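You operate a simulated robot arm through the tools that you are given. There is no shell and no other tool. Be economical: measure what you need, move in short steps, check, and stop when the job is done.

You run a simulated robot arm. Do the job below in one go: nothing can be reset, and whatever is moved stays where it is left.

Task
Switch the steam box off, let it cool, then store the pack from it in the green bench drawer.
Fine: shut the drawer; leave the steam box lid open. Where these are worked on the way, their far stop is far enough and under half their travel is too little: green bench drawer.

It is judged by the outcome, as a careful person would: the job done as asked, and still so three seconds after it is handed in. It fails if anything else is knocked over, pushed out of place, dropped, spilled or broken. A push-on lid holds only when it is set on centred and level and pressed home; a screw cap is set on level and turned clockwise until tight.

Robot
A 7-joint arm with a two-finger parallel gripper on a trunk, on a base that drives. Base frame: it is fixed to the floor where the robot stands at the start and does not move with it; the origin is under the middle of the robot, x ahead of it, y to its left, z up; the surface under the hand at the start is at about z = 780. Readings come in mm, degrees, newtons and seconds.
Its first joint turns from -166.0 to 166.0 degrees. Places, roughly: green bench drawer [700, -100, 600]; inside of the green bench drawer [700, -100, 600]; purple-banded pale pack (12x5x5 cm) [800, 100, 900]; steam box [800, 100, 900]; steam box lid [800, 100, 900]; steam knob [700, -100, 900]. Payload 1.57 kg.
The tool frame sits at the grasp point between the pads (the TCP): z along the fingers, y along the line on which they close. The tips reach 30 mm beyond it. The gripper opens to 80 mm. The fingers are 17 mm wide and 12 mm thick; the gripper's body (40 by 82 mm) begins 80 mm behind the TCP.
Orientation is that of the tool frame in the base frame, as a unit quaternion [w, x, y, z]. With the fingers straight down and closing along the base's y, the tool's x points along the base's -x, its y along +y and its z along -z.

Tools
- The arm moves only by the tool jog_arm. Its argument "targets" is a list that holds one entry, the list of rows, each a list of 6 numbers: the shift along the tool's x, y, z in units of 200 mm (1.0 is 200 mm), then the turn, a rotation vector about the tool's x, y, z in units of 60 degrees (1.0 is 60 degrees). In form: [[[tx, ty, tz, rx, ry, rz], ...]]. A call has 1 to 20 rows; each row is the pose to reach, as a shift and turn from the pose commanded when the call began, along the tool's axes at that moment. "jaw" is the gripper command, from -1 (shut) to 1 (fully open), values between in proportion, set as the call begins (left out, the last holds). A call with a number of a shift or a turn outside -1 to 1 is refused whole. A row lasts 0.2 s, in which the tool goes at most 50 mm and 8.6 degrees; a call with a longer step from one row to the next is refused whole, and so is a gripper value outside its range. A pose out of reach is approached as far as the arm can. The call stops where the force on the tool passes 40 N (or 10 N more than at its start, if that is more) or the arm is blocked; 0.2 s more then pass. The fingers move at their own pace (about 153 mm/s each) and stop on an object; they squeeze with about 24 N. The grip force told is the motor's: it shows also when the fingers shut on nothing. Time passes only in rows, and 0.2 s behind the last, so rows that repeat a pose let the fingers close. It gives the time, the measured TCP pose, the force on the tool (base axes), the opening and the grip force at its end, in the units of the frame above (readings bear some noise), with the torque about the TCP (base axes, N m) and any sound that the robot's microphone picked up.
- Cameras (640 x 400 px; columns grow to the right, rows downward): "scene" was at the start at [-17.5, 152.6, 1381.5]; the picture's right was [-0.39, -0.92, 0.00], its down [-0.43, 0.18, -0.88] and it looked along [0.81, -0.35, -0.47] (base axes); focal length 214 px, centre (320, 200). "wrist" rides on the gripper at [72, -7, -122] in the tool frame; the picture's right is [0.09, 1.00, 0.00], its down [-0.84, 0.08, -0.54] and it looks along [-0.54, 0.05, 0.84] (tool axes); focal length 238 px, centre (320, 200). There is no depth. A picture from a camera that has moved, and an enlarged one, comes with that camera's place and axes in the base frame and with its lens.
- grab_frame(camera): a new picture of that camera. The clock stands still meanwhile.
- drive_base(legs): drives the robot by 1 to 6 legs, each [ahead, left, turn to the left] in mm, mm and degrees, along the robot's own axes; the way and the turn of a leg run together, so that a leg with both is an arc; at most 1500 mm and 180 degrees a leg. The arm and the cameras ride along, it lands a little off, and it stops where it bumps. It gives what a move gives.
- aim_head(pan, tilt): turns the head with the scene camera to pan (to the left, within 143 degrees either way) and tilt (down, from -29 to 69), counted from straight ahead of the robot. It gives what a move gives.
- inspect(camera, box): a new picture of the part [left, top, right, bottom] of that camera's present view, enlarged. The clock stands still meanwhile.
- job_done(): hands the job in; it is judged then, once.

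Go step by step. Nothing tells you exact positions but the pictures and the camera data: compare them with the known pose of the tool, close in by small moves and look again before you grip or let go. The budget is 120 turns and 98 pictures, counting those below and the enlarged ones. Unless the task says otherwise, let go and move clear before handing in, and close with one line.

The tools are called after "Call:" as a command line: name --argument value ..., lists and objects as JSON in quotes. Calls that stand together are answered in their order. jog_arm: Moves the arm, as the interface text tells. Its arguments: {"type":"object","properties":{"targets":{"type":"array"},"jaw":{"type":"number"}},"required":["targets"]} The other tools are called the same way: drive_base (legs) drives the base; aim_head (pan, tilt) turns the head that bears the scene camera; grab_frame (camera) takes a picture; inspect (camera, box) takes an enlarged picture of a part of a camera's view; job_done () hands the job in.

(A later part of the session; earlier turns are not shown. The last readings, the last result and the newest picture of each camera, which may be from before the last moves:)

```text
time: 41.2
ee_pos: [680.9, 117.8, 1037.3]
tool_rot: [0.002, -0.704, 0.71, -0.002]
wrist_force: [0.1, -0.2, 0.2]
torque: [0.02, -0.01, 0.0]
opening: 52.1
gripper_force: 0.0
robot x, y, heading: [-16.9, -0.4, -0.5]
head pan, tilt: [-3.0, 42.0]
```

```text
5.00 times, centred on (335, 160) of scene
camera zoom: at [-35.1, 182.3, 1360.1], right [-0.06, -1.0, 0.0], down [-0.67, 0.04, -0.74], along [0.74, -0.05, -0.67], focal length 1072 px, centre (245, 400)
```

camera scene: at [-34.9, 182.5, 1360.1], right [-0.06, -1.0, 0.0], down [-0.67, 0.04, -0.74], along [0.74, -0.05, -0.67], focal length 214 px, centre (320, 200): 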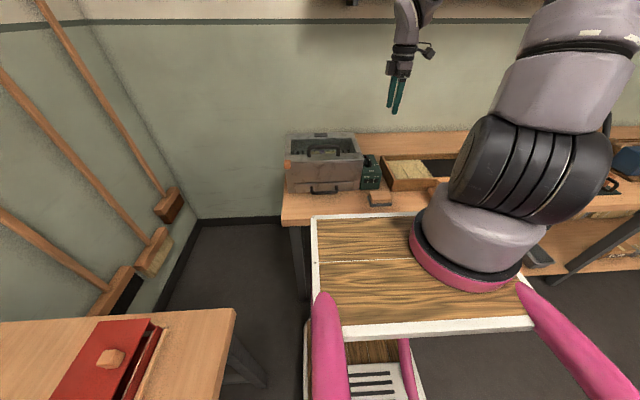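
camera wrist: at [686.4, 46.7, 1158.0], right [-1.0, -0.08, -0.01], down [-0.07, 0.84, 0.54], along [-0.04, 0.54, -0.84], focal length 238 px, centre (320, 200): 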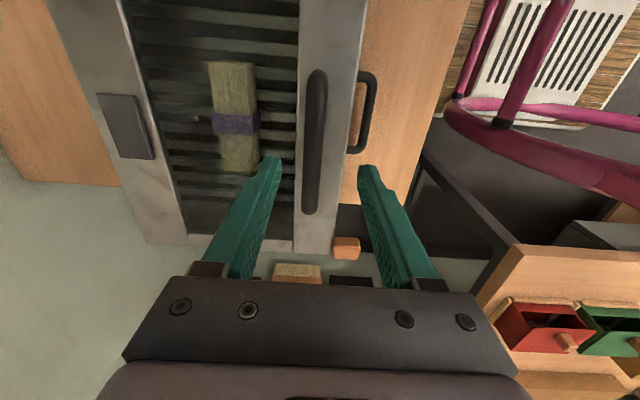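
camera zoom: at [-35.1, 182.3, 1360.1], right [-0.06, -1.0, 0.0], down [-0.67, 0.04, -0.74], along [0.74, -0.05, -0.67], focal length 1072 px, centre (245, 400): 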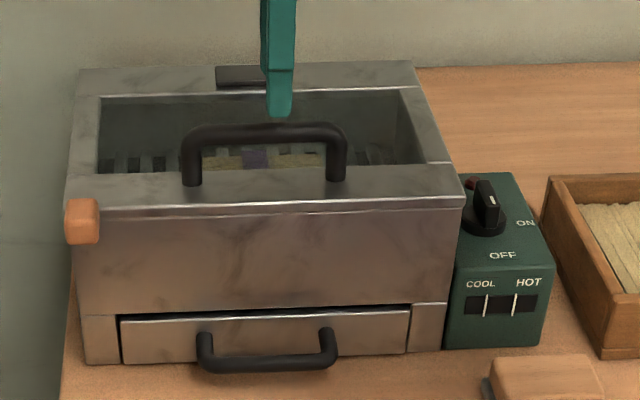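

The bar is at about (684, 115–125, 978). I'll lower to straddle it (tips at about 958, above the lid) and close.

Call:
jog_arm --targets '[[[-0.02, -0.015, 0.1, 0, 0, 0], [-0.02, -0.015, 0.2, 0, 0, 0], [-0.02, -0.015, 0.24, 0, 0, 0]]]'

Call:
jog_arm --targets '[[[0, 0, 0, 0, 0, 0], [0, 0, 0, 0, 0, 0], [0, 0, 0, 0, 0, 0]]]' --jaw -1

Call:
grab_frame --camera "wrist"

```text
time: 42.0
ee_pos: [685.9, 121.1, 988.4]
tool_rot: [0.002, -0.703, 0.711, -0.002]
wrist_force: [-0.7, 0.3, 0.6]
torque: [0.01, -0.05, -0.02]
opening: 52.0
gripper_force: 0.1
robot x, y, heading: [-18.0, -4.5, -0.7]
head pan, tilt: [-3.0, 42.0]
```

```text
time: 42.8
ee_pos: [687.8, 121.2, 988.2]
tool_rot: [0.003, -0.703, 0.711, -0.003]
wrist_force: [18.2, 0.9, -2.4]
torque: [0.06, -0.35, 0.35]
opening: 15.7
gripper_force: 30.9
robot x, y, heading: [-19.2, -1.1, -0.5]
head pan, tilt: [-3.0, 42.0]
```

```text
63 pictures are left
camera wrist: at [692.2, 50.3, 1109.5], right [-1.0, -0.08, -0.01], down [-0.07, 0.84, 0.54], along [-0.04, 0.54, -0.84], focal length 238 px, centre (320, 200)
```

wrist: 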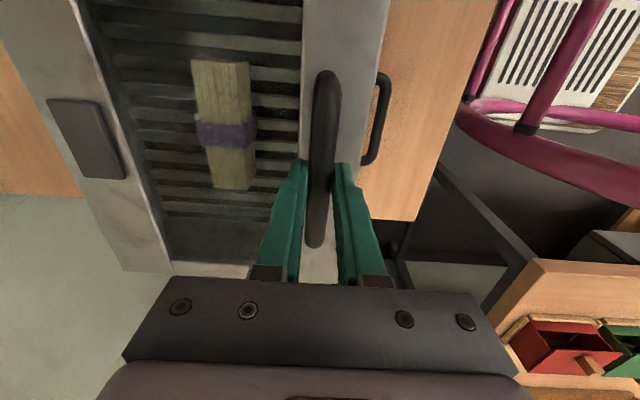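

The bar is gripped. The lid seems hinged at the rear (about x 880, z 930), so I'll follow that arc through the first 30° with the tool kept pointing down.

Call:
jog_arm --targets '[[[0, -0.0245, -0.082, 0, 0, 0], [-0.001, -0.056, -0.16, 0, 0, 0], [-0.001, -0.0945, -0.2375, 0, 0, 0], [-0.002, -0.14, -0.31, 0, 0, 0], [-0.002, -0.19, -0.379, 0, 0, 0], [-0.003, -0.2475, -0.443, 0, 0, 0]]]'

Call:
grab_frame --camera "scene"

```text
time: 44.0
ee_pos: [718.0, 121.5, 1061.8]
tool_rot: [-0.004, -0.703, 0.711, 0.002]
wrist_force: [-15.1, -4.5, 5.2]
torque: [-0.19, 0.51, 0.35]
opening: 15.8
gripper_force: 30.8
robot x, y, heading: [-16.1, -0.0, -0.7]
head pan, tilt: [-3.0, 42.0]
stopped in row 6: the force on the tool passed its limit at 45 N (the readings are from after the stop); the commanded pose is now the measured one
```

```text
62 pictures are left
camera scene: at [-36.2, 182.2, 1360.1], right [-0.06, -1.0, 0.0], down [-0.67, 0.04, -0.74], along [0.74, -0.05, -0.67], focal length 214 px, centre (320, 200)
```

scene: 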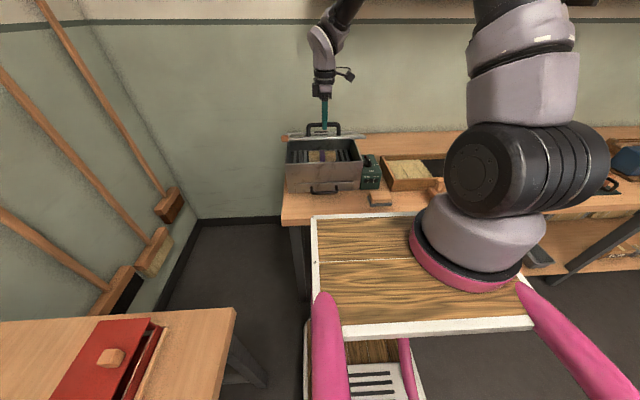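

The lid is lifting; the side load says the arc is a bit steeper than modelled (radius about 203, hinge slightly higher). I'll continue on the corrected arc.

Call:
jog_arm --targets '[[[0, -0.039, -0.073, 0, 0, 0], [-0.001, -0.095, -0.1415, 0, 0, 0], [-0.001, -0.157, -0.205, 0, 0, 0], [-0.002, -0.224, -0.262, 0, 0, 0], [-0.002, -0.296, -0.314, 0, 0, 0], [-0.003, -0.372, -0.359, 0, 0, 0]]]'

Call:
inspect --camera "scene" --box '[260, 60, 420, 200]'

```text
time: 45.4
ee_pos: [793.2, 122.4, 1133.4]
tool_rot: [-0.001, -0.702, 0.712, 0.001]
wrist_force: [-10.4, -3.8, 14.7]
torque: [0.05, 0.12, 0.01]
opening: 15.7
gripper_force: 31.1
robot x, y, heading: [-21.5, 0.3, -0.7]
head pan, tilt: [-3.0, 42.0]
```

```text
2.86 times, centred on (340, 130) of scene
camera zoom: at [-36.2, 182.3, 1360.1], right [-0.06, -1.0, 0.0], down [-0.67, 0.04, -0.74], along [0.74, -0.05, -0.67], focal length 613 px, centre (263, 400)
```

zoom: 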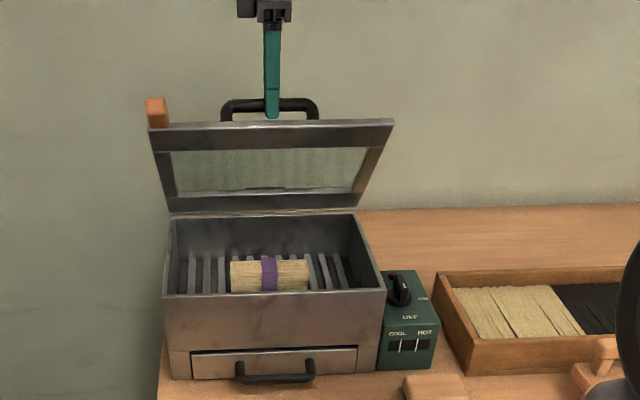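

The lid is about half open and following well. I'll continue the arc to about 77°.

Call:
jog_arm --targets '[[[-0.001, -0.079, -0.038, 0, 0, 0], [-0.002, -0.163, -0.07, 0, 0, 0], [-0.003, -0.248, -0.095, 0, 0, 0], [-0.004, -0.335, -0.112, 0, 0, 0], [-0.005, -0.422, -0.122, 0, 0, 0]]]'

Call:
inspect --camera "scene" --box '[260, 60, 420, 200]'

Call:
grab_frame --camera "wrist"

```text
time: 46.6
ee_pos: [877.8, 121.6, 1158.4]
tool_rot: [-0.001, -0.703, 0.711, 0.0]
wrist_force: [-1.4, 5.4, 10.2]
torque: [0.02, 0.02, -0.06]
opening: 15.7
gripper_force: 31.4
robot x, y, heading: [-18.7, -0.0, -0.9]
head pan, tilt: [-3.0, 42.0]
```

```text
2.86 times, centred on (340, 130) of scene
camera zoom: at [-35.8, 182.7, 1360.1], right [-0.06, -1.0, 0.0], down [-0.67, 0.04, -0.74], along [0.74, -0.05, -0.67], focal length 613 px, centre (263, 400)
```

zoom: 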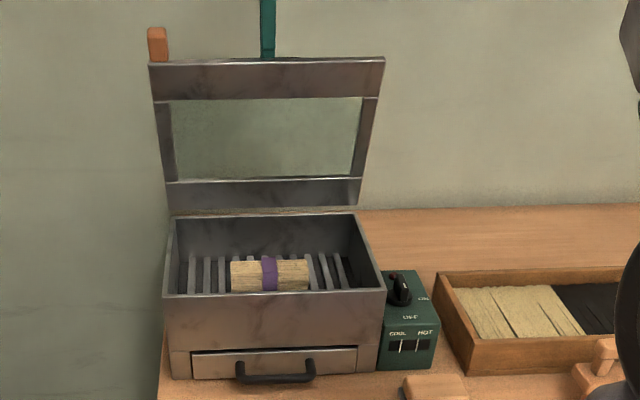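

```text
59 pictures are left
camera wrist: at [883.9, 50.7, 1279.3], right [-1.0, -0.08, 0.0], down [-0.07, 0.84, 0.54], along [-0.05, 0.54, -0.84], focal length 238 px, centre (320, 200)
```

wrist: 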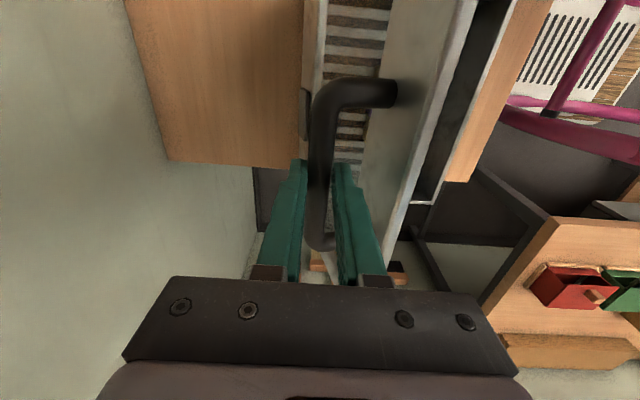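

Nearly upright. I'll carry it past vertical, the force limit stopping me at its end.

Call:
jog_arm --targets '[[[-0.001, -0.088, -0.001, 0, 0, 0], [-0.002, -0.177, 0.006, 0, 0, 0], [-0.003, -0.264, 0.02, 0, 0, 0], [-0.004, -0.35, 0.042, 0, 0, 0]]]'

Call:
inspect --camera "scene" --box '[260, 60, 420, 200]'

Call:
grab_frame --camera "wrist"

```text
time: 47.6
ee_pos: [948.1, 121.2, 1151.7]
tool_rot: [0.0, -0.703, 0.711, -0.001]
wrist_force: [5.8, 9.3, 24.5]
torque: [0.13, -0.08, -0.06]
opening: 15.4
gripper_force: 31.4
robot x, y, heading: [-19.1, -1.4, -0.7]
head pan, tilt: [-3.0, 42.0]
```

```text
2.86 times, centred on (340, 130) of scene
camera zoom: at [-36.2, 182.8, 1360.0], right [-0.06, -1.0, 0.0], down [-0.67, 0.04, -0.74], along [0.74, -0.05, -0.67], focal length 613 px, centre (263, 400)
```

zoom: 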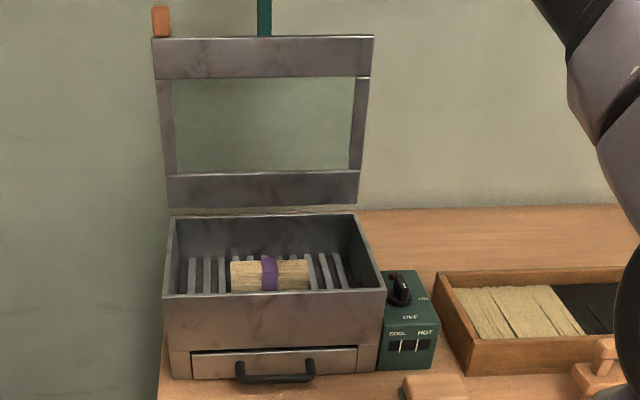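

```text
57 pictures are left
camera wrist: at [953.7, 50.5, 1272.2], right [-1.0, -0.08, 0.0], down [-0.07, 0.84, 0.54], along [-0.04, 0.54, -0.84], focal length 238 px, centre (320, 200)
```

wrist: 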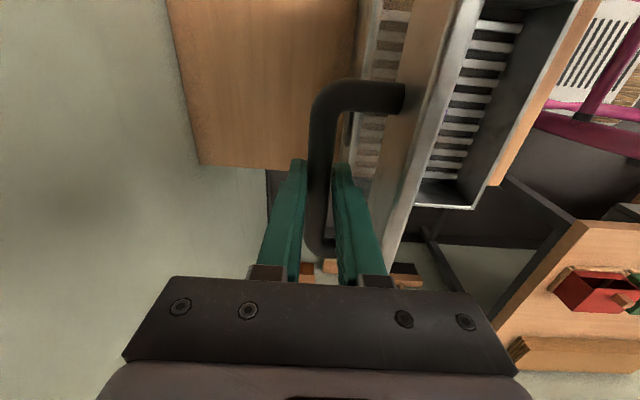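

The lid is just past vertical. I'll open the jaws slightly to see whether it stays.

Call:
jog_arm --targets '[[[0, 0, 0, 0, 0, 0], [0, 0, 0, 0, 0, 0], [0, 0, 0, 0, 0, 0], [0, 0, 0, 0, 0, 0]]]' --jaw -0.15

Call:
grab_frame --camera "wrist"

```text
time: 48.6
ee_pos: [948.0, 120.2, 1147.0]
tool_rot: [-0.002, -0.703, 0.711, 0.001]
wrist_force: [-0.6, -0.7, -0.1]
torque: [-0.01, -0.01, -0.01]
opening: 34.2
gripper_force: 0.1
robot x, y, heading: [-19.3, -0.3, -0.5]
head pan, tilt: [-3.0, 42.0]
```

```text
56 pictures are left
camera wrist: at [954.3, 50.0, 1270.1], right [-1.0, -0.08, 0.0], down [-0.07, 0.84, 0.54], along [-0.05, 0.54, -0.84], focal length 238 px, centre (320, 200)
```

wrist: 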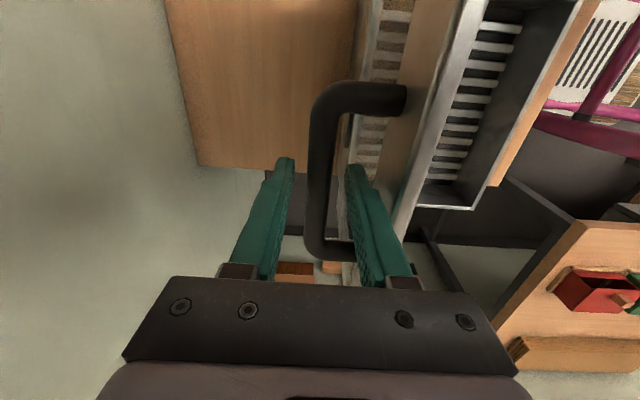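

The lid holds by itself. I'll rise straight up clear of the handle and lid edge, then come back over to the front.

Call:
jog_arm --targets '[[[0, -0.01, -0.1, 0, 0, 0], [0, -0.02, -0.22, 0, 0, 0], [0, -0.03, -0.4, 0, 0, 0], [0, -0.03, -0.58, 0, 0, 0], [0, -0.03, -0.7, 0, 0, 0]]]'

Call:
grab_frame --camera "wrist"

```text
time: 49.8
ee_pos: [933.3, 115.2, 1273.8]
tool_rot: [-0.001, -0.702, 0.712, 0.0]
wrist_force: [0.1, 0.2, 0.2]
torque: [0.02, 0.03, 0.01]
opening: 33.7
gripper_force: 0.0
out of reach, approached as far as the arm can: row 3, 4, 5
robot x, y, heading: [-20.6, -2.7, -0.4]
head pan, tilt: [-3.0, 42.0]
```

```text
55 pictures are left
camera wrist: at [938.1, 45.9, 1394.9], right [-1.0, -0.08, 0.0], down [-0.07, 0.84, 0.54], along [-0.05, 0.54, -0.84], focal length 238 px, centre (320, 200)
```

wrist: 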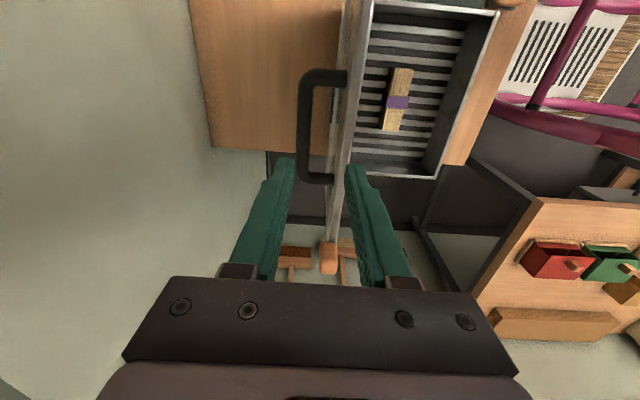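

The lid stays open. I'll move back in -x to above the pack (about 772, 122, 880) and look down.

Call:
jog_arm --targets '[[[0, 0.2, 0, 0, 0, 0], [0, 0.4, 0, 0, 0, 0], [0, 0.6, 0, 0, 0, 0], [0, 0.8, 0, 0, 0, 0], [0, 0.9, 0.1, 0, 0, 0], [0, 0.9, 0.3, 0, 0, 0], [0, 0.9, 0.5, 0, 0, 0]]]' --jaw 1

Call:
grab_frame --camera "wrist"

Call:
inspect --camera "scene" --box '[270, 120, 390, 200]'

```text
time: 51.4
ee_pos: [918.2, 179.6, 1247.8]
tool_rot: [-0.001, -0.703, 0.711, 0.001]
wrist_force: [-0.3, 0.1, 1.4]
torque: [0.03, -0.1, -0.01]
opening: 80.0
gripper_force: 0.0
out of reach, approached as far as the arm can: row 1, 2, 3, 4, 5, 6, 7
robot x, y, heading: [-18.7, -0.3, -0.6]
head pan, tilt: [-3.0, 42.0]
```

```text
54 pictures are left
camera wrist: at [924.0, 108.0, 1368.5], right [-1.0, -0.08, 0.0], down [-0.07, 0.84, 0.54], along [-0.04, 0.54, -0.84], focal length 238 px, centre (320, 200)
```

wrist: 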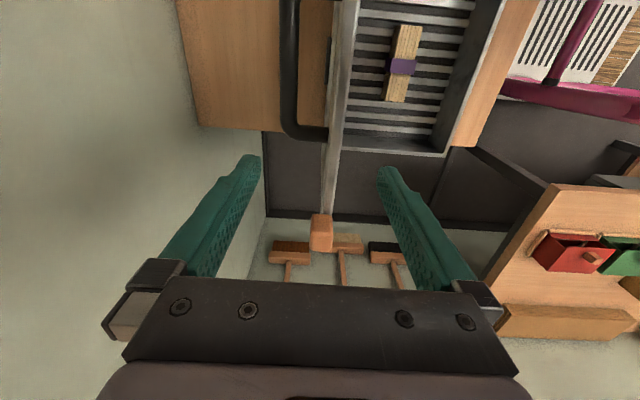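

```text
5.00 times, centred on (330, 160) of scene
camera zoom: at [-36.2, 182.2, 1360.1], right [-0.06, -1.0, 0.0], down [-0.67, 0.04, -0.74], along [0.74, -0.05, -0.67], focal length 1072 px, centre (270, 400)
```

zoom: 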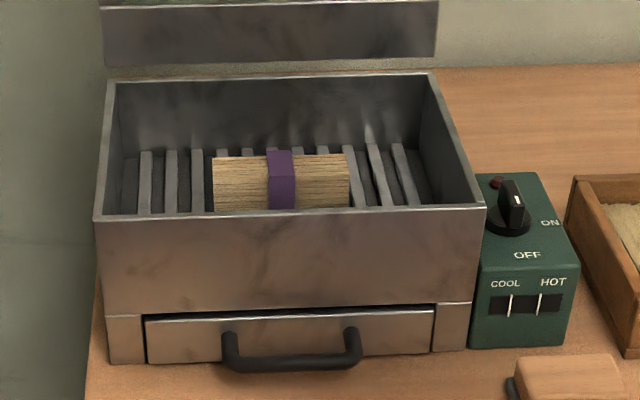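

The arm got stuck at its reach limit and slid sideways; nothing was touched. I'll try a small correction to see how it responds.

Call:
jog_arm --targets '[[[0, 0.05, -0.05, 0, 0, 0], [0, 0.1, -0.1, 0, 0, 0]]]'

```text
time: 52.0
ee_pos: [907.7, 184.1, 1270.6]
tool_rot: [-0.003, -0.703, 0.711, 0.002]
wrist_force: [-0.2, 0.1, 0.1]
torque: [0.0, 0.05, 0.0]
opening: 80.1
gripper_force: 0.0
out of reach, approached as far as the arm can: row 1, 2
robot x, y, heading: [-20.1, -3.8, -0.6]
head pan, tilt: [-3.0, 42.0]
```

Still constrained, likely a wrist joint limit. I'll turn the tool back toward its neutral yaw while moving in -x.

Call:
jog_arm --targets '[[[0, 0.06, -0.03, 0, 0, 0.12], [0, 0.12, -0.06, 0, 0, 0.24], [0, 0.18, -0.06, 0, 0, 0.36], [0, 0.26, -0.06, 0, 0, 0.48], [0, 0.34, -0.06, 0, 0, 0.6]]]'

```text
time: 53.2
ee_pos: [897.1, 173.2, 1305.0]
tool_rot: [-0.003, -0.448, 0.894, 0.0]
wrist_force: [-2.0, 1.4, 0.3]
torque: [-0.18, -0.04, -0.03]
opening: 80.0
gripper_force: 0.1
out of reach, approached as far as the arm can: row 1, 2, 3, 4, 5
robot x, y, heading: [-17.5, 1.6, -0.5]
head pan, tilt: [-3.0, 42.0]
```

I'll look at the arm configuration.

Call:
aim_head --pan -12 --tilt 12

Call:
grab_frame --camera "scene"

```text
time: 54.1
ee_pos: [896.1, 171.2, 1305.9]
tool_rot: [-0.002, -0.449, 0.894, 0.0]
wrist_force: [0.2, -0.2, 0.2]
torque: [-0.04, 0.0, 0.02]
opening: 79.9
gripper_force: 0.0
robot x, y, heading: [-20.5, -0.6, -0.5]
head pan, tilt: [-12.0, 12.0]
```

```text
52 pictures are left
camera scene: at [-27.8, 167.4, 1407.4], right [-0.22, -0.98, 0.0], down [-0.2, 0.05, -0.98], along [0.95, -0.21, -0.21], focal length 214 px, centre (320, 200)
```

scene: 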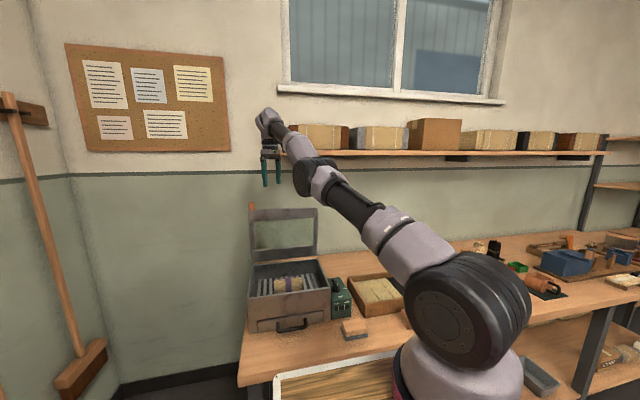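

The arm is almost straight, which explains the stuck motion. I'll drive the base back 250 mm so the hand is clear of the lid, then bend the arm by descending.

Call:
drive_base --legs '[[-250, 0, 0]]'

Call:
jog_arm --targets '[[[0, 0, 0.15, 0, 0, 0.05], [0, 0, 0.3, 0, 0, 0.1], [0, 0, 0.45, 0, 0, 0.15], [0, 0, 0.6, 0, 0, 0.2]]]'

```text
time: 56.0
ee_pos: [644.4, 170.7, 1306.4]
tool_rot: [-0.002, -0.447, 0.895, 0.0]
wrist_force: [-0.3, 0.2, -0.3]
torque: [0.0, 0.0, -0.03]
opening: 79.9
gripper_force: 0.2
robot x, y, heading: [-270.3, -0.1, -0.3]
head pan, tilt: [-12.0, 12.0]
```

```text
time: 57.0
ee_pos: [681.6, 183.7, 1198.2]
tool_rot: [-0.003, -0.35, 0.937, 0.0]
wrist_force: [0.5, 0.2, 0.4]
torque: [0.03, -0.01, 0.01]
opening: 80.0
gripper_force: 0.0
out of reach, approached as far as the arm can: row 1, 2, 3, 4
robot x, y, heading: [-272.0, 2.1, -1.0]
head pan, tilt: [-12.0, 12.0]
```

It slid along the reach sphere again. I'll command a clear inward retract to force the elbow to bend.

Call:
jog_arm --targets '[[[0.17, 0.15, 0, 0, 0, 0], [0.34, 0.3, 0, 0, 0, 0], [0.51, 0.45, 0, 0, 0, 0], [0.68, 0.6, 0, 0, 0, 0], [0.85, 0.75, 0, 0, 0, 0], [1.0, 0.9, 0, 0, 0, 0]]]'

Call:
grab_frame --camera "scene"

```text
time: 58.4
ee_pos: [615.7, 279.8, 1256.7]
tool_rot: [-0.004, -0.35, 0.937, -0.001]
wrist_force: [0.6, -0.6, 0.3]
torque: [0.1, 0.01, -0.02]
opening: 79.8
gripper_force: 0.0
out of reach, approached as far as the arm can: row 1, 2, 3, 4, 5, 6
robot x, y, heading: [-267.6, 0.7, -0.5]
head pan, tilt: [-12.0, 12.0]
```

```text
51 pictures are left
camera scene: at [-278.8, 169.7, 1407.5], right [-0.22, -0.98, 0.0], down [-0.2, 0.05, -0.98], along [0.95, -0.22, -0.21], focal length 214 px, centre (320, 200)
```

scene: 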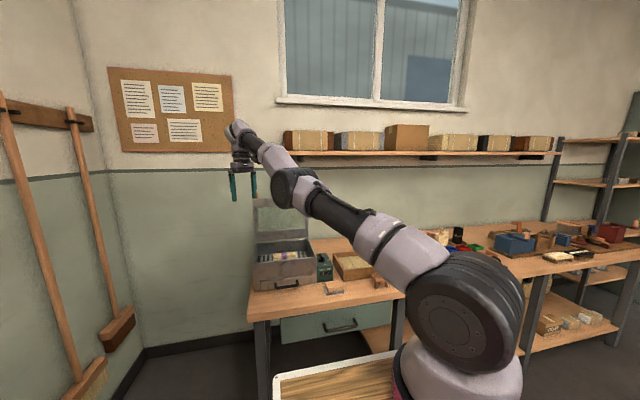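

Still on the singular sphere. I'll command a target well inside the workspace and hold it for several rows so the solver can iterate.

Call:
jog_arm --targets '[[[0.17, -0.04, 0.08, 0, 0, 0], [0.34, -0.08, 0.16, 0, 0, 0], [0.51, -0.12, 0.25, 0, 0, 0], [0.68, -0.17, 0.33, 0, 0, 0], [0.85, -0.21, 0.42, 0, 0, 0], [1.0, -0.25, 0.5, 0, 0, 0], [1.0, -0.25, 0.5, 0, 0, 0], [1.0, -0.25, 0.5, 0, 0, 0], [1.0, -0.25, 0.5, 0, 0, 0], [1.0, -0.25, 0.5, 0, 0, 0], [1.0, -0.25, 0.5, 0, 0, 0], [1.0, -0.25, 0.5, 0, 0, 0]]]'

```text
time: 61.0
ee_pos: [672.4, 194.2, 1215.7]
tool_rot: [-0.002, -0.351, 0.936, 0.0]
wrist_force: [0.1, 0.1, -0.3]
torque: [0.05, 0.0, -0.01]
opening: 80.1
gripper_force: 0.0
out of reach, approached as far as the arm can: row 1, 2, 3, 4, 5, 6, 7, 8, 9, 10, 11, 12
robot x, y, heading: [-274.1, -1.1, -0.9]
head pan, tilt: [-12.0, 12.0]
```

Possibly the wrist bend is at its limit with the tool straight down on a raised forearm. I'll tilt the fingers outward 30° to unload that joint, letting the tip swing forward.

Call:
jog_arm --targets '[[[-0.06, -0.05, 0, 0.082, -0.0945, 0], [-0.12, -0.1, -0.02, 0.164, -0.189, 0], [-0.18, -0.15, -0.05, 0.246, -0.2835, 0], [-0.24, -0.2, -0.08, 0.328, -0.378, 0]]]'

Call:
jog_arm --targets '[[[0.1, 0.09, 0, 0, 0, 0], [0.2, 0.18, 0, 0, 0, 0], [0.3, 0.27, 0, 0, 0, 0], [0.4, 0.36, 0, 0, 0, 0]]]'

```text
time: 62.0
ee_pos: [775.6, 210.5, 1253.8]
tool_rot: [0.24, -0.34, 0.905, -0.091]
wrist_force: [0.1, 1.5, 0.7]
torque: [0.0, 0.01, 0.02]
opening: 79.9
gripper_force: 0.1
out of reach, approached as far as the arm can: row 1, 2, 3, 4
robot x, y, heading: [-272.4, -0.9, -0.7]
head pan, tilt: [-12.0, 12.0]
```

```text
time: 63.0
ee_pos: [768.6, 247.1, 1228.3]
tool_rot: [0.24, -0.339, 0.905, -0.091]
wrist_force: [0.1, 0.3, 0.4]
torque: [-0.02, -0.02, 0.01]
opening: 79.8
gripper_force: 0.0
out of reach, approached as far as the arm can: row 1, 2, 3, 4
robot x, y, heading: [-268.1, 1.2, -0.4]
head pan, tilt: [-12.0, 12.0]
```

Tilting alone doesn't free it; the elbow seems trapped at its straight-arm limit. I'll push outward slightly so the elbow passes through straight, then pull inward.

Call:
jog_arm --targets '[[[-0.11, -0.06, 0.01, 0, 0, 0], [-0.22, -0.12, 0.02, 0, 0, 0], [-0.33, -0.18, 0.03, 0, 0, 0], [-0.43, -0.24, 0.05, 0, 0, 0]]]'

Call:
jog_arm --targets '[[[0.13, 0.07, 0, 0, 0, 0], [0.26, 0.15, 0, 0, 0, 0], [0.39, 0.22, 0, 0, 0, 0], [0.52, 0.3, 0, 0, 0, 0]]]'

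```text
time: 64.0
ee_pos: [768.8, 246.7, 1235.4]
tool_rot: [0.241, -0.339, 0.905, -0.091]
wrist_force: [0.6, 0.1, 0.0]
torque: [0.01, 0.0, 0.03]
opening: 80.0
gripper_force: 0.0
out of reach, approached as far as the arm can: row 1, 2, 3, 4
robot x, y, heading: [-269.9, 0.9, -0.7]
head pan, tilt: [-12.0, 12.0]
```

```text
time: 65.0
ee_pos: [666.7, 224.8, 1177.9]
tool_rot: [0.242, -0.339, 0.905, -0.09]
wrist_force: [-0.2, -0.1, -0.3]
torque: [0.01, 0.0, 0.0]
opening: 79.9
gripper_force: 0.0
robot x, y, heading: [-270.7, 0.1, -0.7]
head pan, tilt: [-12.0, 12.0]
```

The elbow is free again. I'll level the tool and pull a little further in, then turn the yaw for the pack.

Call:
jog_arm --targets '[[[0.05, 0.04, -0.04, -0.082, 0.0943, 0], [0.1, 0.08, -0.08, -0.164, 0.1885, 0], [0.15, 0.13, -0.11, -0.246, 0.283, 0], [0.2, 0.17, -0.15, -0.328, 0.377, 0]]]'

Call:
jog_arm --targets '[[[0, 0, 0, 0, 0, -0.13], [0, 0, 0, 0, 0, -0.26], [0, 0, 0, 0, 0, -0.39], [0, 0, 0, 0, 0, -0.52], [0, 0, 0, 0, 0, -0.65], [0, 0, 0, 0, 0, -0.81]]]'

```text
time: 66.0
ee_pos: [606.0, 223.4, 1178.8]
tool_rot: [-0.003, -0.352, 0.936, 0.001]
wrist_force: [0.1, 0.1, -0.5]
torque: [-0.02, 0.0, 0.02]
opening: 80.2
gripper_force: 0.0
robot x, y, heading: [-272.9, -0.0, -0.9]
head pan, tilt: [-12.0, 12.0]
```

```text
refused: row 6 steps farther than a row can; nothing moved
```

I'll redo the yaw turn in smaller steps while pulling back and centring on the pack in y.

Call:
jog_arm --targets '[[[0.12, 0, 0, 0, 0, -0.135], [0.25, -0.01, 0, 0, 0, -0.27], [0.37, -0.01, 0, 0, 0, -0.405], [0.5, -0.02, 0, 0, 0, -0.54], [0.62, -0.02, 0, 0, 0, -0.675], [0.74, -0.02, 0, 0, 0, -0.81]]]'

Call:
drive_base --legs '[[240, 0, 0.7]]'

Call:
grab_frame --camera "wrist"

```text
time: 67.4
ee_pos: [500.0, 125.6, 1178.8]
tool_rot: [-0.003, -0.707, 0.707, 0.001]
wrist_force: [0.8, 1.0, -0.4]
torque: [0.01, 0.03, -0.01]
opening: 80.2
gripper_force: 0.1
robot x, y, heading: [-269.5, -0.7, -0.9]
head pan, tilt: [-12.0, 12.0]
```

```text
time: 69.2
ee_pos: [738.1, 133.6, 1180.1]
tool_rot: [0.002, 0.71, -0.704, 0.0]
wrist_force: [0.3, 0.1, 0.4]
torque: [-0.04, 0.05, 0.02]
opening: 80.0
gripper_force: 0.0
robot x, y, heading: [-32.6, -0.5, -0.2]
head pan, tilt: [-12.0, 12.0]
```

```text
50 pictures are left
camera wrist: at [746.8, 62.7, 1301.1], right [-0.99, -0.1, 0.0], down [-0.08, 0.84, 0.54], along [-0.06, 0.54, -0.84], focal length 238 px, centre (320, 200)
```

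wrist: 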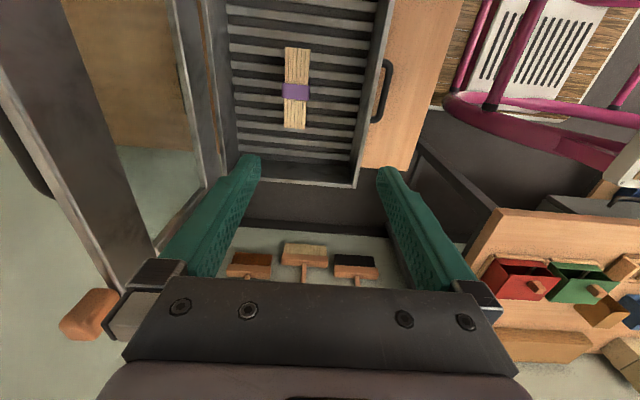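

The pack is centred at about (771, 124) with its top near z 895. I'll descend to z ≈ 980 above it and look again.

Call:
jog_arm --targets '[[[0.01, -0.04, 0.15, 0, 0, 0], [0.02, -0.08, 0.35, 0, 0, 0], [0.03, -0.12, 0.55, 0, 0, 0], [0.04, -0.15, 0.75, 0, 0, 0], [0.05, -0.165, 0.95, 0, 0, 0]]]'

Call:
grab_frame --camera "wrist"

Call:
aim_head --pan -3 --tilt 42

Call:
inspect --camera "scene" --box '[270, 100, 390, 200]'

```text
time: 70.4
ee_pos: [771.0, 121.3, 989.0]
tool_rot: [0.001, 0.71, -0.704, 0.0]
wrist_force: [-0.2, -0.3, 1.6]
torque: [-0.02, -0.01, -0.01]
opening: 79.8
gripper_force: 0.1
robot x, y, heading: [-25.1, -0.4, 0.1]
head pan, tilt: [-12.0, 12.0]
```

```text
49 pictures are left
camera wrist: at [777.5, 50.3, 1110.1], right [-0.99, -0.1, 0.0], down [-0.08, 0.84, 0.54], along [-0.06, 0.54, -0.84], focal length 238 px, centre (320, 200)
```

wrist: 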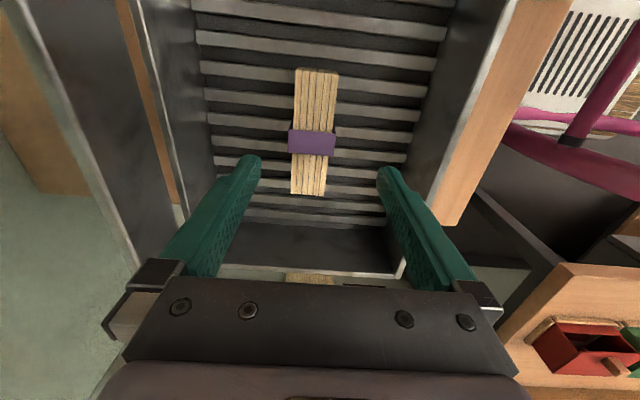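

```text
time: 71.3
ee_pos: [772.4, 121.3, 989.2]
tool_rot: [0.001, 0.71, -0.704, -0.001]
wrist_force: [-0.3, -0.4, 0.1]
torque: [0.0, 0.01, 0.03]
opening: 80.0
gripper_force: 0.1
robot x, y, heading: [-29.8, 0.5, -0.3]
head pan, tilt: [-3.0, 42.0]
```

```text
4.00 times, centred on (330, 150) of scene
camera zoom: at [-47.2, 183.6, 1360.2], right [-0.05, -1.0, 0.0], down [-0.67, 0.04, -0.74], along [0.74, -0.04, -0.67], focal length 858 px, centre (280, 400)
```

zoom: 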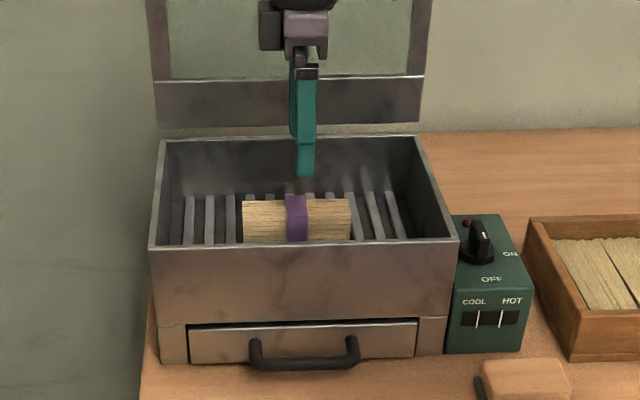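

Alignment is good. I'll lower to TCP z ≈ 884 with the jaws fully open and look before closing.

Call:
jog_arm --targets '[[[0, -0.005, 0.2, 0, 0, 0], [0, -0.005, 0.38, 0, 0, 0], [0, -0.005, 0.48, 0, 0, 0], [0, -0.005, 0.525, 0, 0, 0]]]'

Call:
grab_frame --camera "wrist"

Call:
inspect --camera "scene" --box '[270, 100, 390, 200]'

```text
time: 72.3
ee_pos: [771.5, 122.8, 883.1]
tool_rot: [0.002, 0.71, -0.704, -0.001]
wrist_force: [0.2, 0.3, -0.1]
torque: [0.04, -0.02, -0.04]
opening: 79.8
gripper_force: 0.1
robot x, y, heading: [-31.3, 1.3, 0.1]
head pan, tilt: [-3.0, 42.0]
```

```text
47 pictures are left
camera wrist: at [779.3, 52.0, 1005.9], right [-0.99, -0.1, 0.0], down [-0.08, 0.84, 0.54], along [-0.06, 0.54, -0.84], focal length 238 px, centre (320, 200)
```

wrist: 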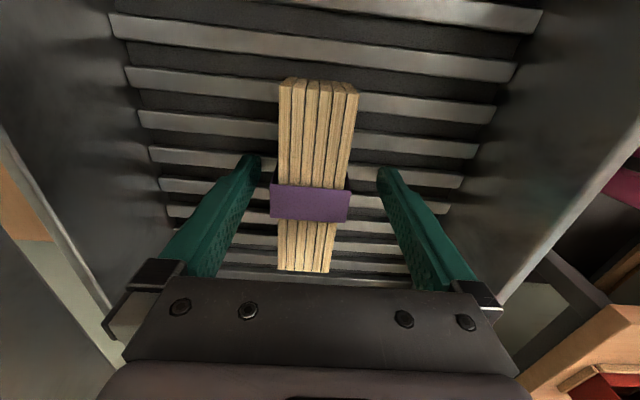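

```text
4.00 times, centred on (330, 150) of scene
camera zoom: at [-47.4, 183.6, 1360.1], right [-0.05, -1.0, 0.0], down [-0.67, 0.04, -0.74], along [0.74, -0.04, -0.67], focal length 858 px, centre (280, 400)
```

zoom: 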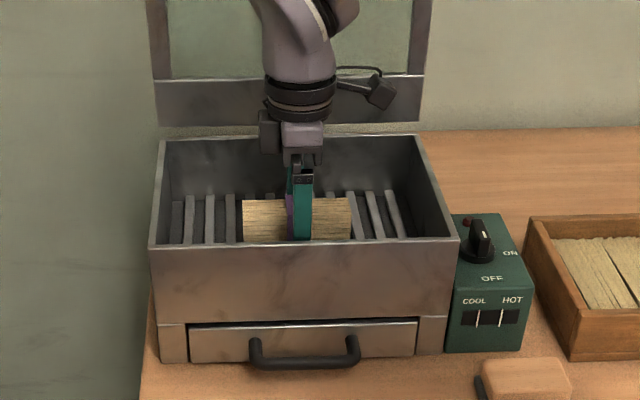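

The fingers straddle the pack on both sides. I'll lower 10 mm more under force guard and then close.

Call:
jog_arm --targets '[[[0, 0, 0.025, 0, 0, 0], [0, 0, 0.05, 0, 0, 0]]]'

Call:
jog_arm --targets '[[[0, 0, 0, 0, 0, 0], [0, 0, 0, 0, 0, 0], [0, 0, 0, 0, 0, 0]]]' --jaw -1

Call:
grab_frame --camera "wrist"

```text
time: 72.9
ee_pos: [773.9, 123.3, 882.0]
tool_rot: [0.0, 0.71, -0.704, 0.001]
wrist_force: [-8.6, -3.3, 14.9]
torque: [-0.04, 0.98, 0.25]
opening: 80.0
gripper_force: 0.0
robot x, y, heading: [-28.1, 3.3, -0.0]
head pan, tilt: [-3.0, 42.0]
stopped in row 2: the force on the tool passed its limit at 49 N (the readings are from after the stop); the commanded pose is now the measured one
```

```text
time: 73.7
ee_pos: [775.7, 123.5, 882.5]
tool_rot: [-0.002, 0.71, -0.704, 0.001]
wrist_force: [5.5, 0.9, 16.2]
torque: [0.14, 0.32, -0.11]
opening: 49.5
gripper_force: 24.1
robot x, y, heading: [-31.0, 1.5, -0.0]
head pan, tilt: [-3.0, 42.0]
```

```text
45 pictures are left
camera wrist: at [781.9, 52.4, 1003.5], right [-0.99, -0.1, 0.0], down [-0.09, 0.84, 0.54], along [-0.05, 0.54, -0.84], focal length 238 px, centre (320, 200)
```

wrist: 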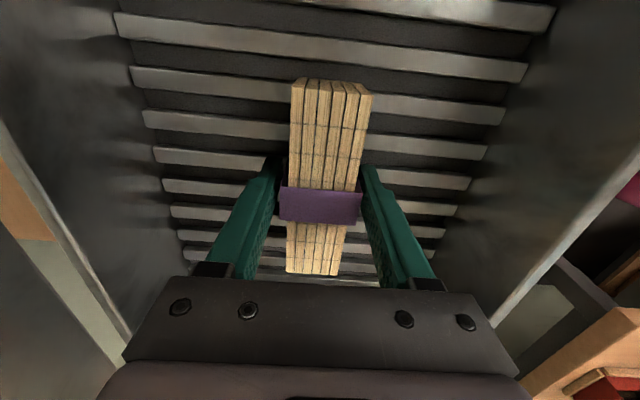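

The pack is gripped (49.5 mm). I'll lift it straight up out of the box.

Call:
jog_arm --targets '[[[0, 0, -0.05, 0, 0, 0], [0, 0, -0.2, 0, 0, 0], [0, 0, -0.4, 0, 0, 0], [0, 0, -0.6, 0, 0, 0], [0, 0, -0.75, 0, 0, 0]]]'

Call:
jog_arm --targets '[[[0, 0.15, 0, 0, 0, 0], [0, 0.35, 0, 0, 0, 0], [0, 0.55, 0, 0, 0, 0], [0, 0.75, 0, 0, 0, 0], [0, 0.95, 0, 0, 0, 0], [0, 1.0, 0, 0, 0, 0]]]'

Call:
grab_frame --camera "wrist"

Call:
grab_frame --camera "scene"

```text
time: 74.9
ee_pos: [774.3, 123.3, 1031.2]
tool_rot: [-0.001, 0.71, -0.704, 0.001]
wrist_force: [-0.2, -0.7, -0.9]
torque: [-0.02, 0.0, -0.01]
opening: 49.7
gripper_force: 24.0
robot x, y, heading: [-28.0, -2.5, 0.1]
head pan, tilt: [-3.0, 42.0]
```

```text
time: 76.3
ee_pos: [574.3, 121.7, 1031.2]
tool_rot: [-0.001, 0.71, -0.705, 0.001]
wrist_force: [-0.3, -0.4, -0.7]
torque: [-0.02, 0.0, -0.02]
opening: 49.6
gripper_force: 24.2
robot x, y, heading: [-27.5, -1.6, -0.0]
head pan, tilt: [-3.0, 42.0]
```

```text
44 pictures are left
camera wrist: at [581.2, 50.8, 1151.8], right [-0.99, -0.1, 0.0], down [-0.09, 0.84, 0.54], along [-0.05, 0.54, -0.84], focal length 238 px, centre (320, 200)
```

wrist: 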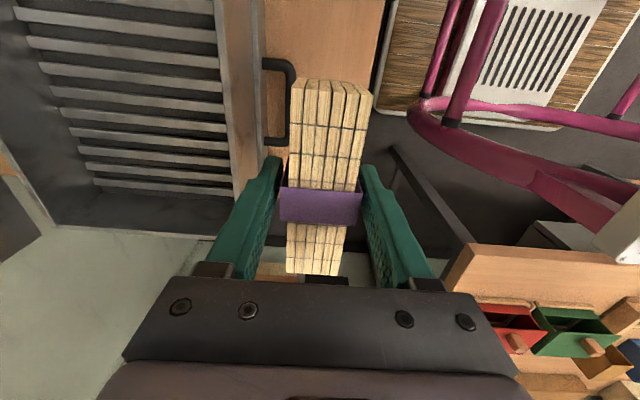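

```text
43 pictures are left
camera scene: at [-47.0, 183.6, 1360.1], right [-0.05, -1.0, 0.0], down [-0.67, 0.04, -0.74], along [0.74, -0.04, -0.67], focal length 214 px, centre (320, 200)
```

scene: 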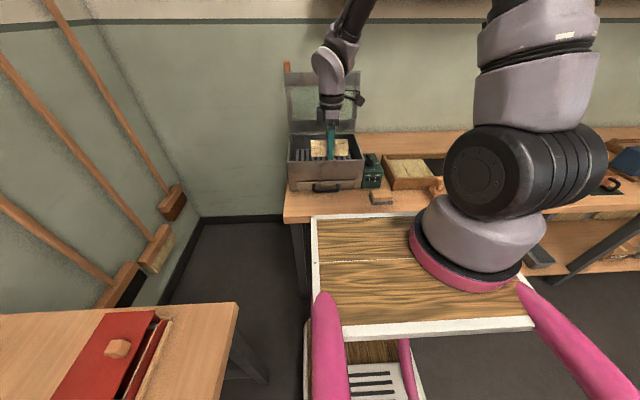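

The free strip on the bench is x ≈ 497 to 605 (the box's small handle). I'll set the pack down at x ≈ 549, y ≈ 122: first descend to z 835.

Call:
jog_arm --targets '[[[0, 0.06, 0.1, 0, 0, 0], [0, 0.127, 0.25, 0, 0, 0], [0, 0.127, 0.45, 0, 0, 0], [0, 0.127, 0.65, 0, 0, 0], [0, 0.127, 0.85, 0, 0, 0], [0, 0.127, 0.97, 0, 0, 0]]]'

Call:
grab_frame --camera "wrist"

Call:
inspect --camera "scene" --box '[270, 120, 390, 220]'

```text
time: 77.7
ee_pos: [551.4, 121.5, 837.3]
tool_rot: [-0.001, 0.709, -0.705, 0.001]
wrist_force: [0.2, -0.7, -0.6]
torque: [0.02, -0.03, 0.02]
opening: 49.5
gripper_force: 24.6
robot x, y, heading: [-32.0, -0.9, -0.1]
head pan, tilt: [-3.0, 42.0]
```

```text
42 pictures are left
camera wrist: at [556.3, 50.5, 958.0], right [-1.0, -0.1, 0.0], down [-0.08, 0.84, 0.54], along [-0.05, 0.54, -0.84], focal length 238 px, centre (320, 200)
```

wrist: 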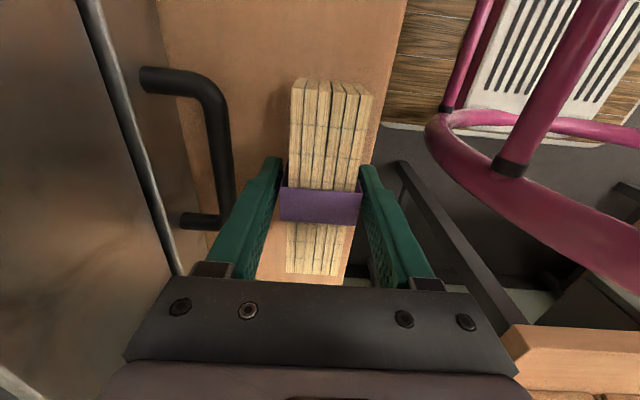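

```text
4.00 times, centred on (330, 170) of scene
camera zoom: at [-47.5, 183.4, 1360.1], right [-0.05, -1.0, 0.0], down [-0.67, 0.04, -0.74], along [0.74, -0.04, -0.67], focal length 858 px, centre (280, 320)
```

zoom: 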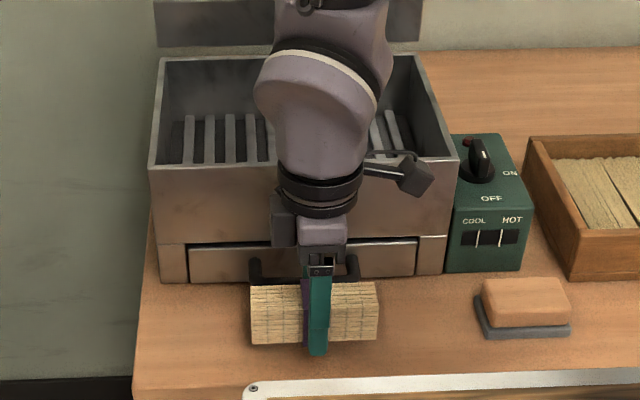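

Placement is clear. I'll lower slowly until it touches the bench.

Call:
jog_arm --targets '[[[0, 0.01, 0.04, 0, 0, 0], [0, 0.01, 0.08, 0, 0, 0], [0, 0.01, 0.1, 0, 0, 0], [0, 0.01, 0.12, 0, 0, 0], [0, 0.01, 0.135, 0, 0, 0], [0, 0.01, 0.15, 0, 0, 0]]]'

```text
time: 79.0
ee_pos: [547.8, 120.2, 810.7]
tool_rot: [-0.001, 0.71, -0.704, 0.001]
wrist_force: [-5.1, -2.6, 16.9]
torque: [0.18, 0.68, 0.09]
opening: 49.5
gripper_force: 23.9
robot x, y, heading: [-29.2, -0.2, -0.1]
head pan, tilt: [-3.0, 42.0]
stopped in row 6: the force on the tool passed its limit at 53 N (the readings are from after the stop); the commanded pose is now the measured one
```

Contact. I'll open the jaws to about 60 mm and rise straight up.

Call:
jog_arm --targets '[[[0, 0, 0, 0, 0, 0], [0, 0, -0.005, 0, 0, 0], [0, 0, -0.05, 0, 0, 0], [0, 0, -0.2, 0, 0, 0], [0, 0, -0.4, 0, 0, 0], [0, 0, -0.6, 0, 0, 0], [0, 0, -0.8, 0, 0, 0], [0, 0, -1.0, 0, 0, 0]]]' --jaw 0.5

Call:
grab_frame --camera "wrist"

```text
time: 80.8
ee_pos: [550.0, 123.4, 1009.3]
tool_rot: [-0.001, 0.71, -0.704, 0.001]
wrist_force: [-0.2, -0.4, -0.8]
torque: [-0.03, -0.01, -0.01]
opening: 60.0
gripper_force: 0.1
robot x, y, heading: [-30.2, -0.3, 0.3]
head pan, tilt: [-3.0, 42.0]
```

```text
40 pictures are left
camera wrist: at [556.3, 52.2, 1129.8], right [-0.99, -0.1, 0.0], down [-0.09, 0.84, 0.54], along [-0.05, 0.54, -0.84], focal length 238 px, centre (320, 200)
```

wrist: 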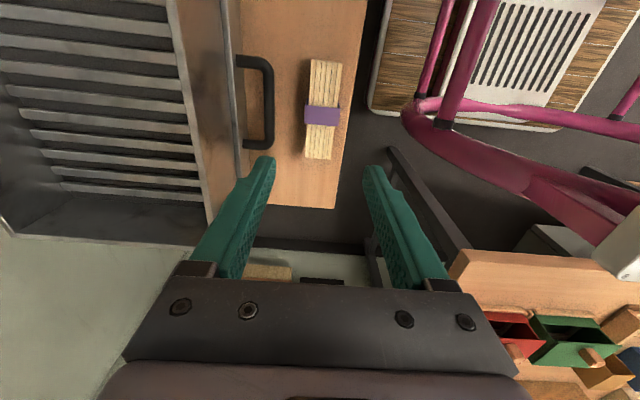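

The pack sits squarely on the bench. Now I'll back off to about x = -350 and bring the hand to the drawer pre-grasp again.

Call:
drive_base --legs '[[-320, 0, 0]]'

Call:
jog_arm --targets '[[[0.17, -0.085, 0, 0, 0, 0], [0.34, -0.17, 0, 0, 0, 0], [0.51, -0.255, 0, 0, 0, 0], [0.68, -0.34, 0, 0, 0, 0], [0.85, -0.425, 0, 0, 0, 0], [1.0, -0.5, 0, 0, 0, 0]]]' --jaw 0.2

Call:
jog_arm --targets '[[[0.02, 0, 0.05, 0.125, 0, 0], [0.04, 0, 0.1, 0.25, 0, 0], [0.06, 0, 0.15, 0.375, 0, 0], [0.08, 0, 0.2, 0.5, 0, 0], [0.08, 0, 0.25, 0.625, 0, 0], [0.08, 0, 0.27, 0.74, 0, 0]]]'

```text
time: 82.9
ee_pos: [231.0, 123.8, 1008.1]
tool_rot: [-0.002, 0.711, -0.703, 0.002]
wrist_force: [-0.3, -0.3, 0.5]
torque: [0.0, 0.01, -0.01]
opening: 59.9
gripper_force: 0.0
robot x, y, heading: [-348.4, 0.5, 0.1]
head pan, tilt: [-3.0, 42.0]
```

```text
time: 84.3
ee_pos: [335.9, -74.3, 1010.0]
tool_rot: [-0.002, 0.71, -0.704, 0.002]
wrist_force: [0.2, 1.0, -0.1]
torque: [-0.01, 0.01, -0.03]
opening: 48.2
gripper_force: 0.2
robot x, y, heading: [-348.4, -1.8, 0.1]
head pan, tilt: [-3.0, 42.0]
```

```text
time: 85.7
ee_pos: [337.1, -92.3, 953.9]
tool_rot: [-0.27, 0.656, -0.651, 0.269]
wrist_force: [-0.3, 0.3, 0.2]
torque: [-0.03, -0.01, 0.0]
opening: 47.9
gripper_force: 0.0
out of reach, approached as far as the arm can: row 6
robot x, y, heading: [-345.4, -2.6, -0.1]
head pan, tilt: [-3.0, 42.0]
```

I'll move to the pre-grasp in front of the drawer bar and look.

Call:
jog_arm --targets '[[[0.01, 0.08, 0.15, 0, 0, 0], [0.02, 0.16, 0.3, 0, 0, 0], [0.03, 0.24, 0.45, 0, 0, 0], [0.04, 0.32, 0.6, 0, 0, 0], [0.04, 0.41, 0.75, 0, 0, 0], [0.04, 0.498, 0.897, 0, 0, 0]]]'

Call:
grab_frame --camera "wrist"

```text
time: 87.1
ee_pos: [393.2, -99.4, 755.1]
tool_rot: [-0.27, 0.657, -0.651, 0.268]
wrist_force: [-1.1, -0.4, -0.3]
torque: [0.02, -0.03, 0.0]
opening: 47.9
gripper_force: 0.0
robot x, y, heading: [-344.0, 0.8, 0.0]
head pan, tilt: [-3.0, 42.0]
```

```text
39 pictures are left
camera wrist: at [312.8, -170.3, 846.3], right [-0.71, -0.1, -0.7], down [-0.44, 0.83, 0.33], along [0.55, 0.54, -0.63], focal length 238 px, centre (320, 200)
```

wrist: 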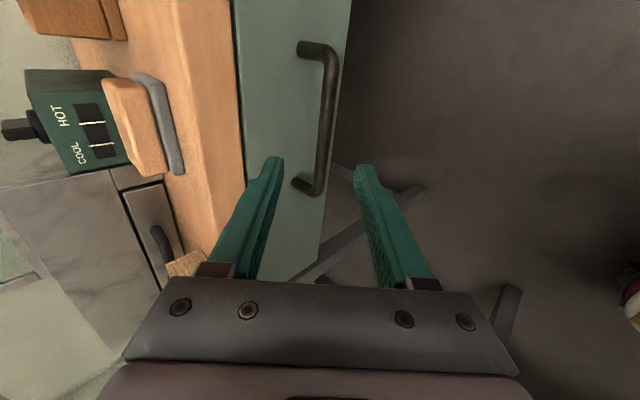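

Same view as before. I'll advance along the tool axis and close on the bar.

Call:
jog_arm --targets '[[[0, 0.005, 0.15, 0, 0, 0], [0, 0.01, 0.3, 0, 0, 0], [0, 0.01, 0.4, 0, 0, 0], [0, 0.01, 0.45, 0, 0, 0]]]'

Call:
jog_arm --targets '[[[0, 0, 0, 0, 0, 0], [0, 0, 0, 0, 0, 0], [0, 0, 0, 0, 0, 0]]]' --jaw -1

Call:
jog_arm --targets '[[[0, 0.06, -0.06, 0, 0, 0], [0, 0.12, -0.12, 0, 0, 0], [0, 0.18, -0.18, 0, 0, 0], [0, 0.24, -0.24, 0, 0, 0], [0, 0.3, -0.3, 0, 0, 0], [0, 0.36, -0.36, 0, 0, 0], [0, 0.42, -0.42, 0, 0, 0], [0, 0.48, -0.48, 0, 0, 0]]]'

```text
time: 88.1
ee_pos: [455.3, -98.2, 691.4]
tool_rot: [-0.27, 0.657, -0.651, 0.267]
wrist_force: [-0.7, 0.1, 0.4]
torque: [-0.01, 0.0, 0.02]
opening: 48.0
gripper_force: 0.0
robot x, y, heading: [-350.7, -1.7, 0.1]
head pan, tilt: [-3.0, 42.0]
```

```text
time: 88.9
ee_pos: [453.9, -96.8, 688.9]
tool_rot: [-0.267, 0.659, -0.651, 0.265]
wrist_force: [-14.9, 0.6, -29.6]
torque: [-0.05, 0.77, -0.04]
opening: 13.7
gripper_force: 30.3
robot x, y, heading: [-346.5, -6.7, 0.2]
head pan, tilt: [-3.0, 42.0]
```

```text
time: 90.7
ee_pos: [320.7, -98.4, 691.2]
tool_rot: [-0.272, 0.658, -0.65, 0.268]
wrist_force: [0.9, 24.4, 22.6]
torque: [0.57, -0.49, 0.53]
opening: 13.7
gripper_force: 30.4
robot x, y, heading: [-346.8, -0.3, 0.1]
head pan, tilt: [-3.0, 42.0]
```

The drawer is moving; I'll ease the lateral and vertical load by a couple of mm and pull on to x ≈ 185.

Call:
jog_arm --targets '[[[-0.012, -0.006, -0.006, 0, 0, 0], [-0.014, 0.054, -0.066, 0, 0, 0], [-0.016, 0.114, -0.126, 0, 0, 0], [-0.018, 0.174, -0.186, 0, 0, 0], [-0.02, 0.234, -0.246, 0, 0, 0], [-0.022, 0.294, -0.306, 0, 0, 0], [-0.024, 0.354, -0.366, 0, 0, 0], [-0.026, 0.414, -0.426, 0, 0, 0], [-0.028, 0.48, -0.492, 0, 0, 0]]]'

```text
time: 92.7
ee_pos: [181.6, -94.3, 694.3]
tool_rot: [-0.27, 0.657, -0.651, 0.268]
wrist_force: [0.7, -0.4, 0.8]
torque: [-0.01, -0.03, -0.03]
opening: 0.0
gripper_force: 21.5
robot x, y, heading: [-346.5, -1.9, -0.2]
head pan, tilt: [-3.0, 42.0]
```

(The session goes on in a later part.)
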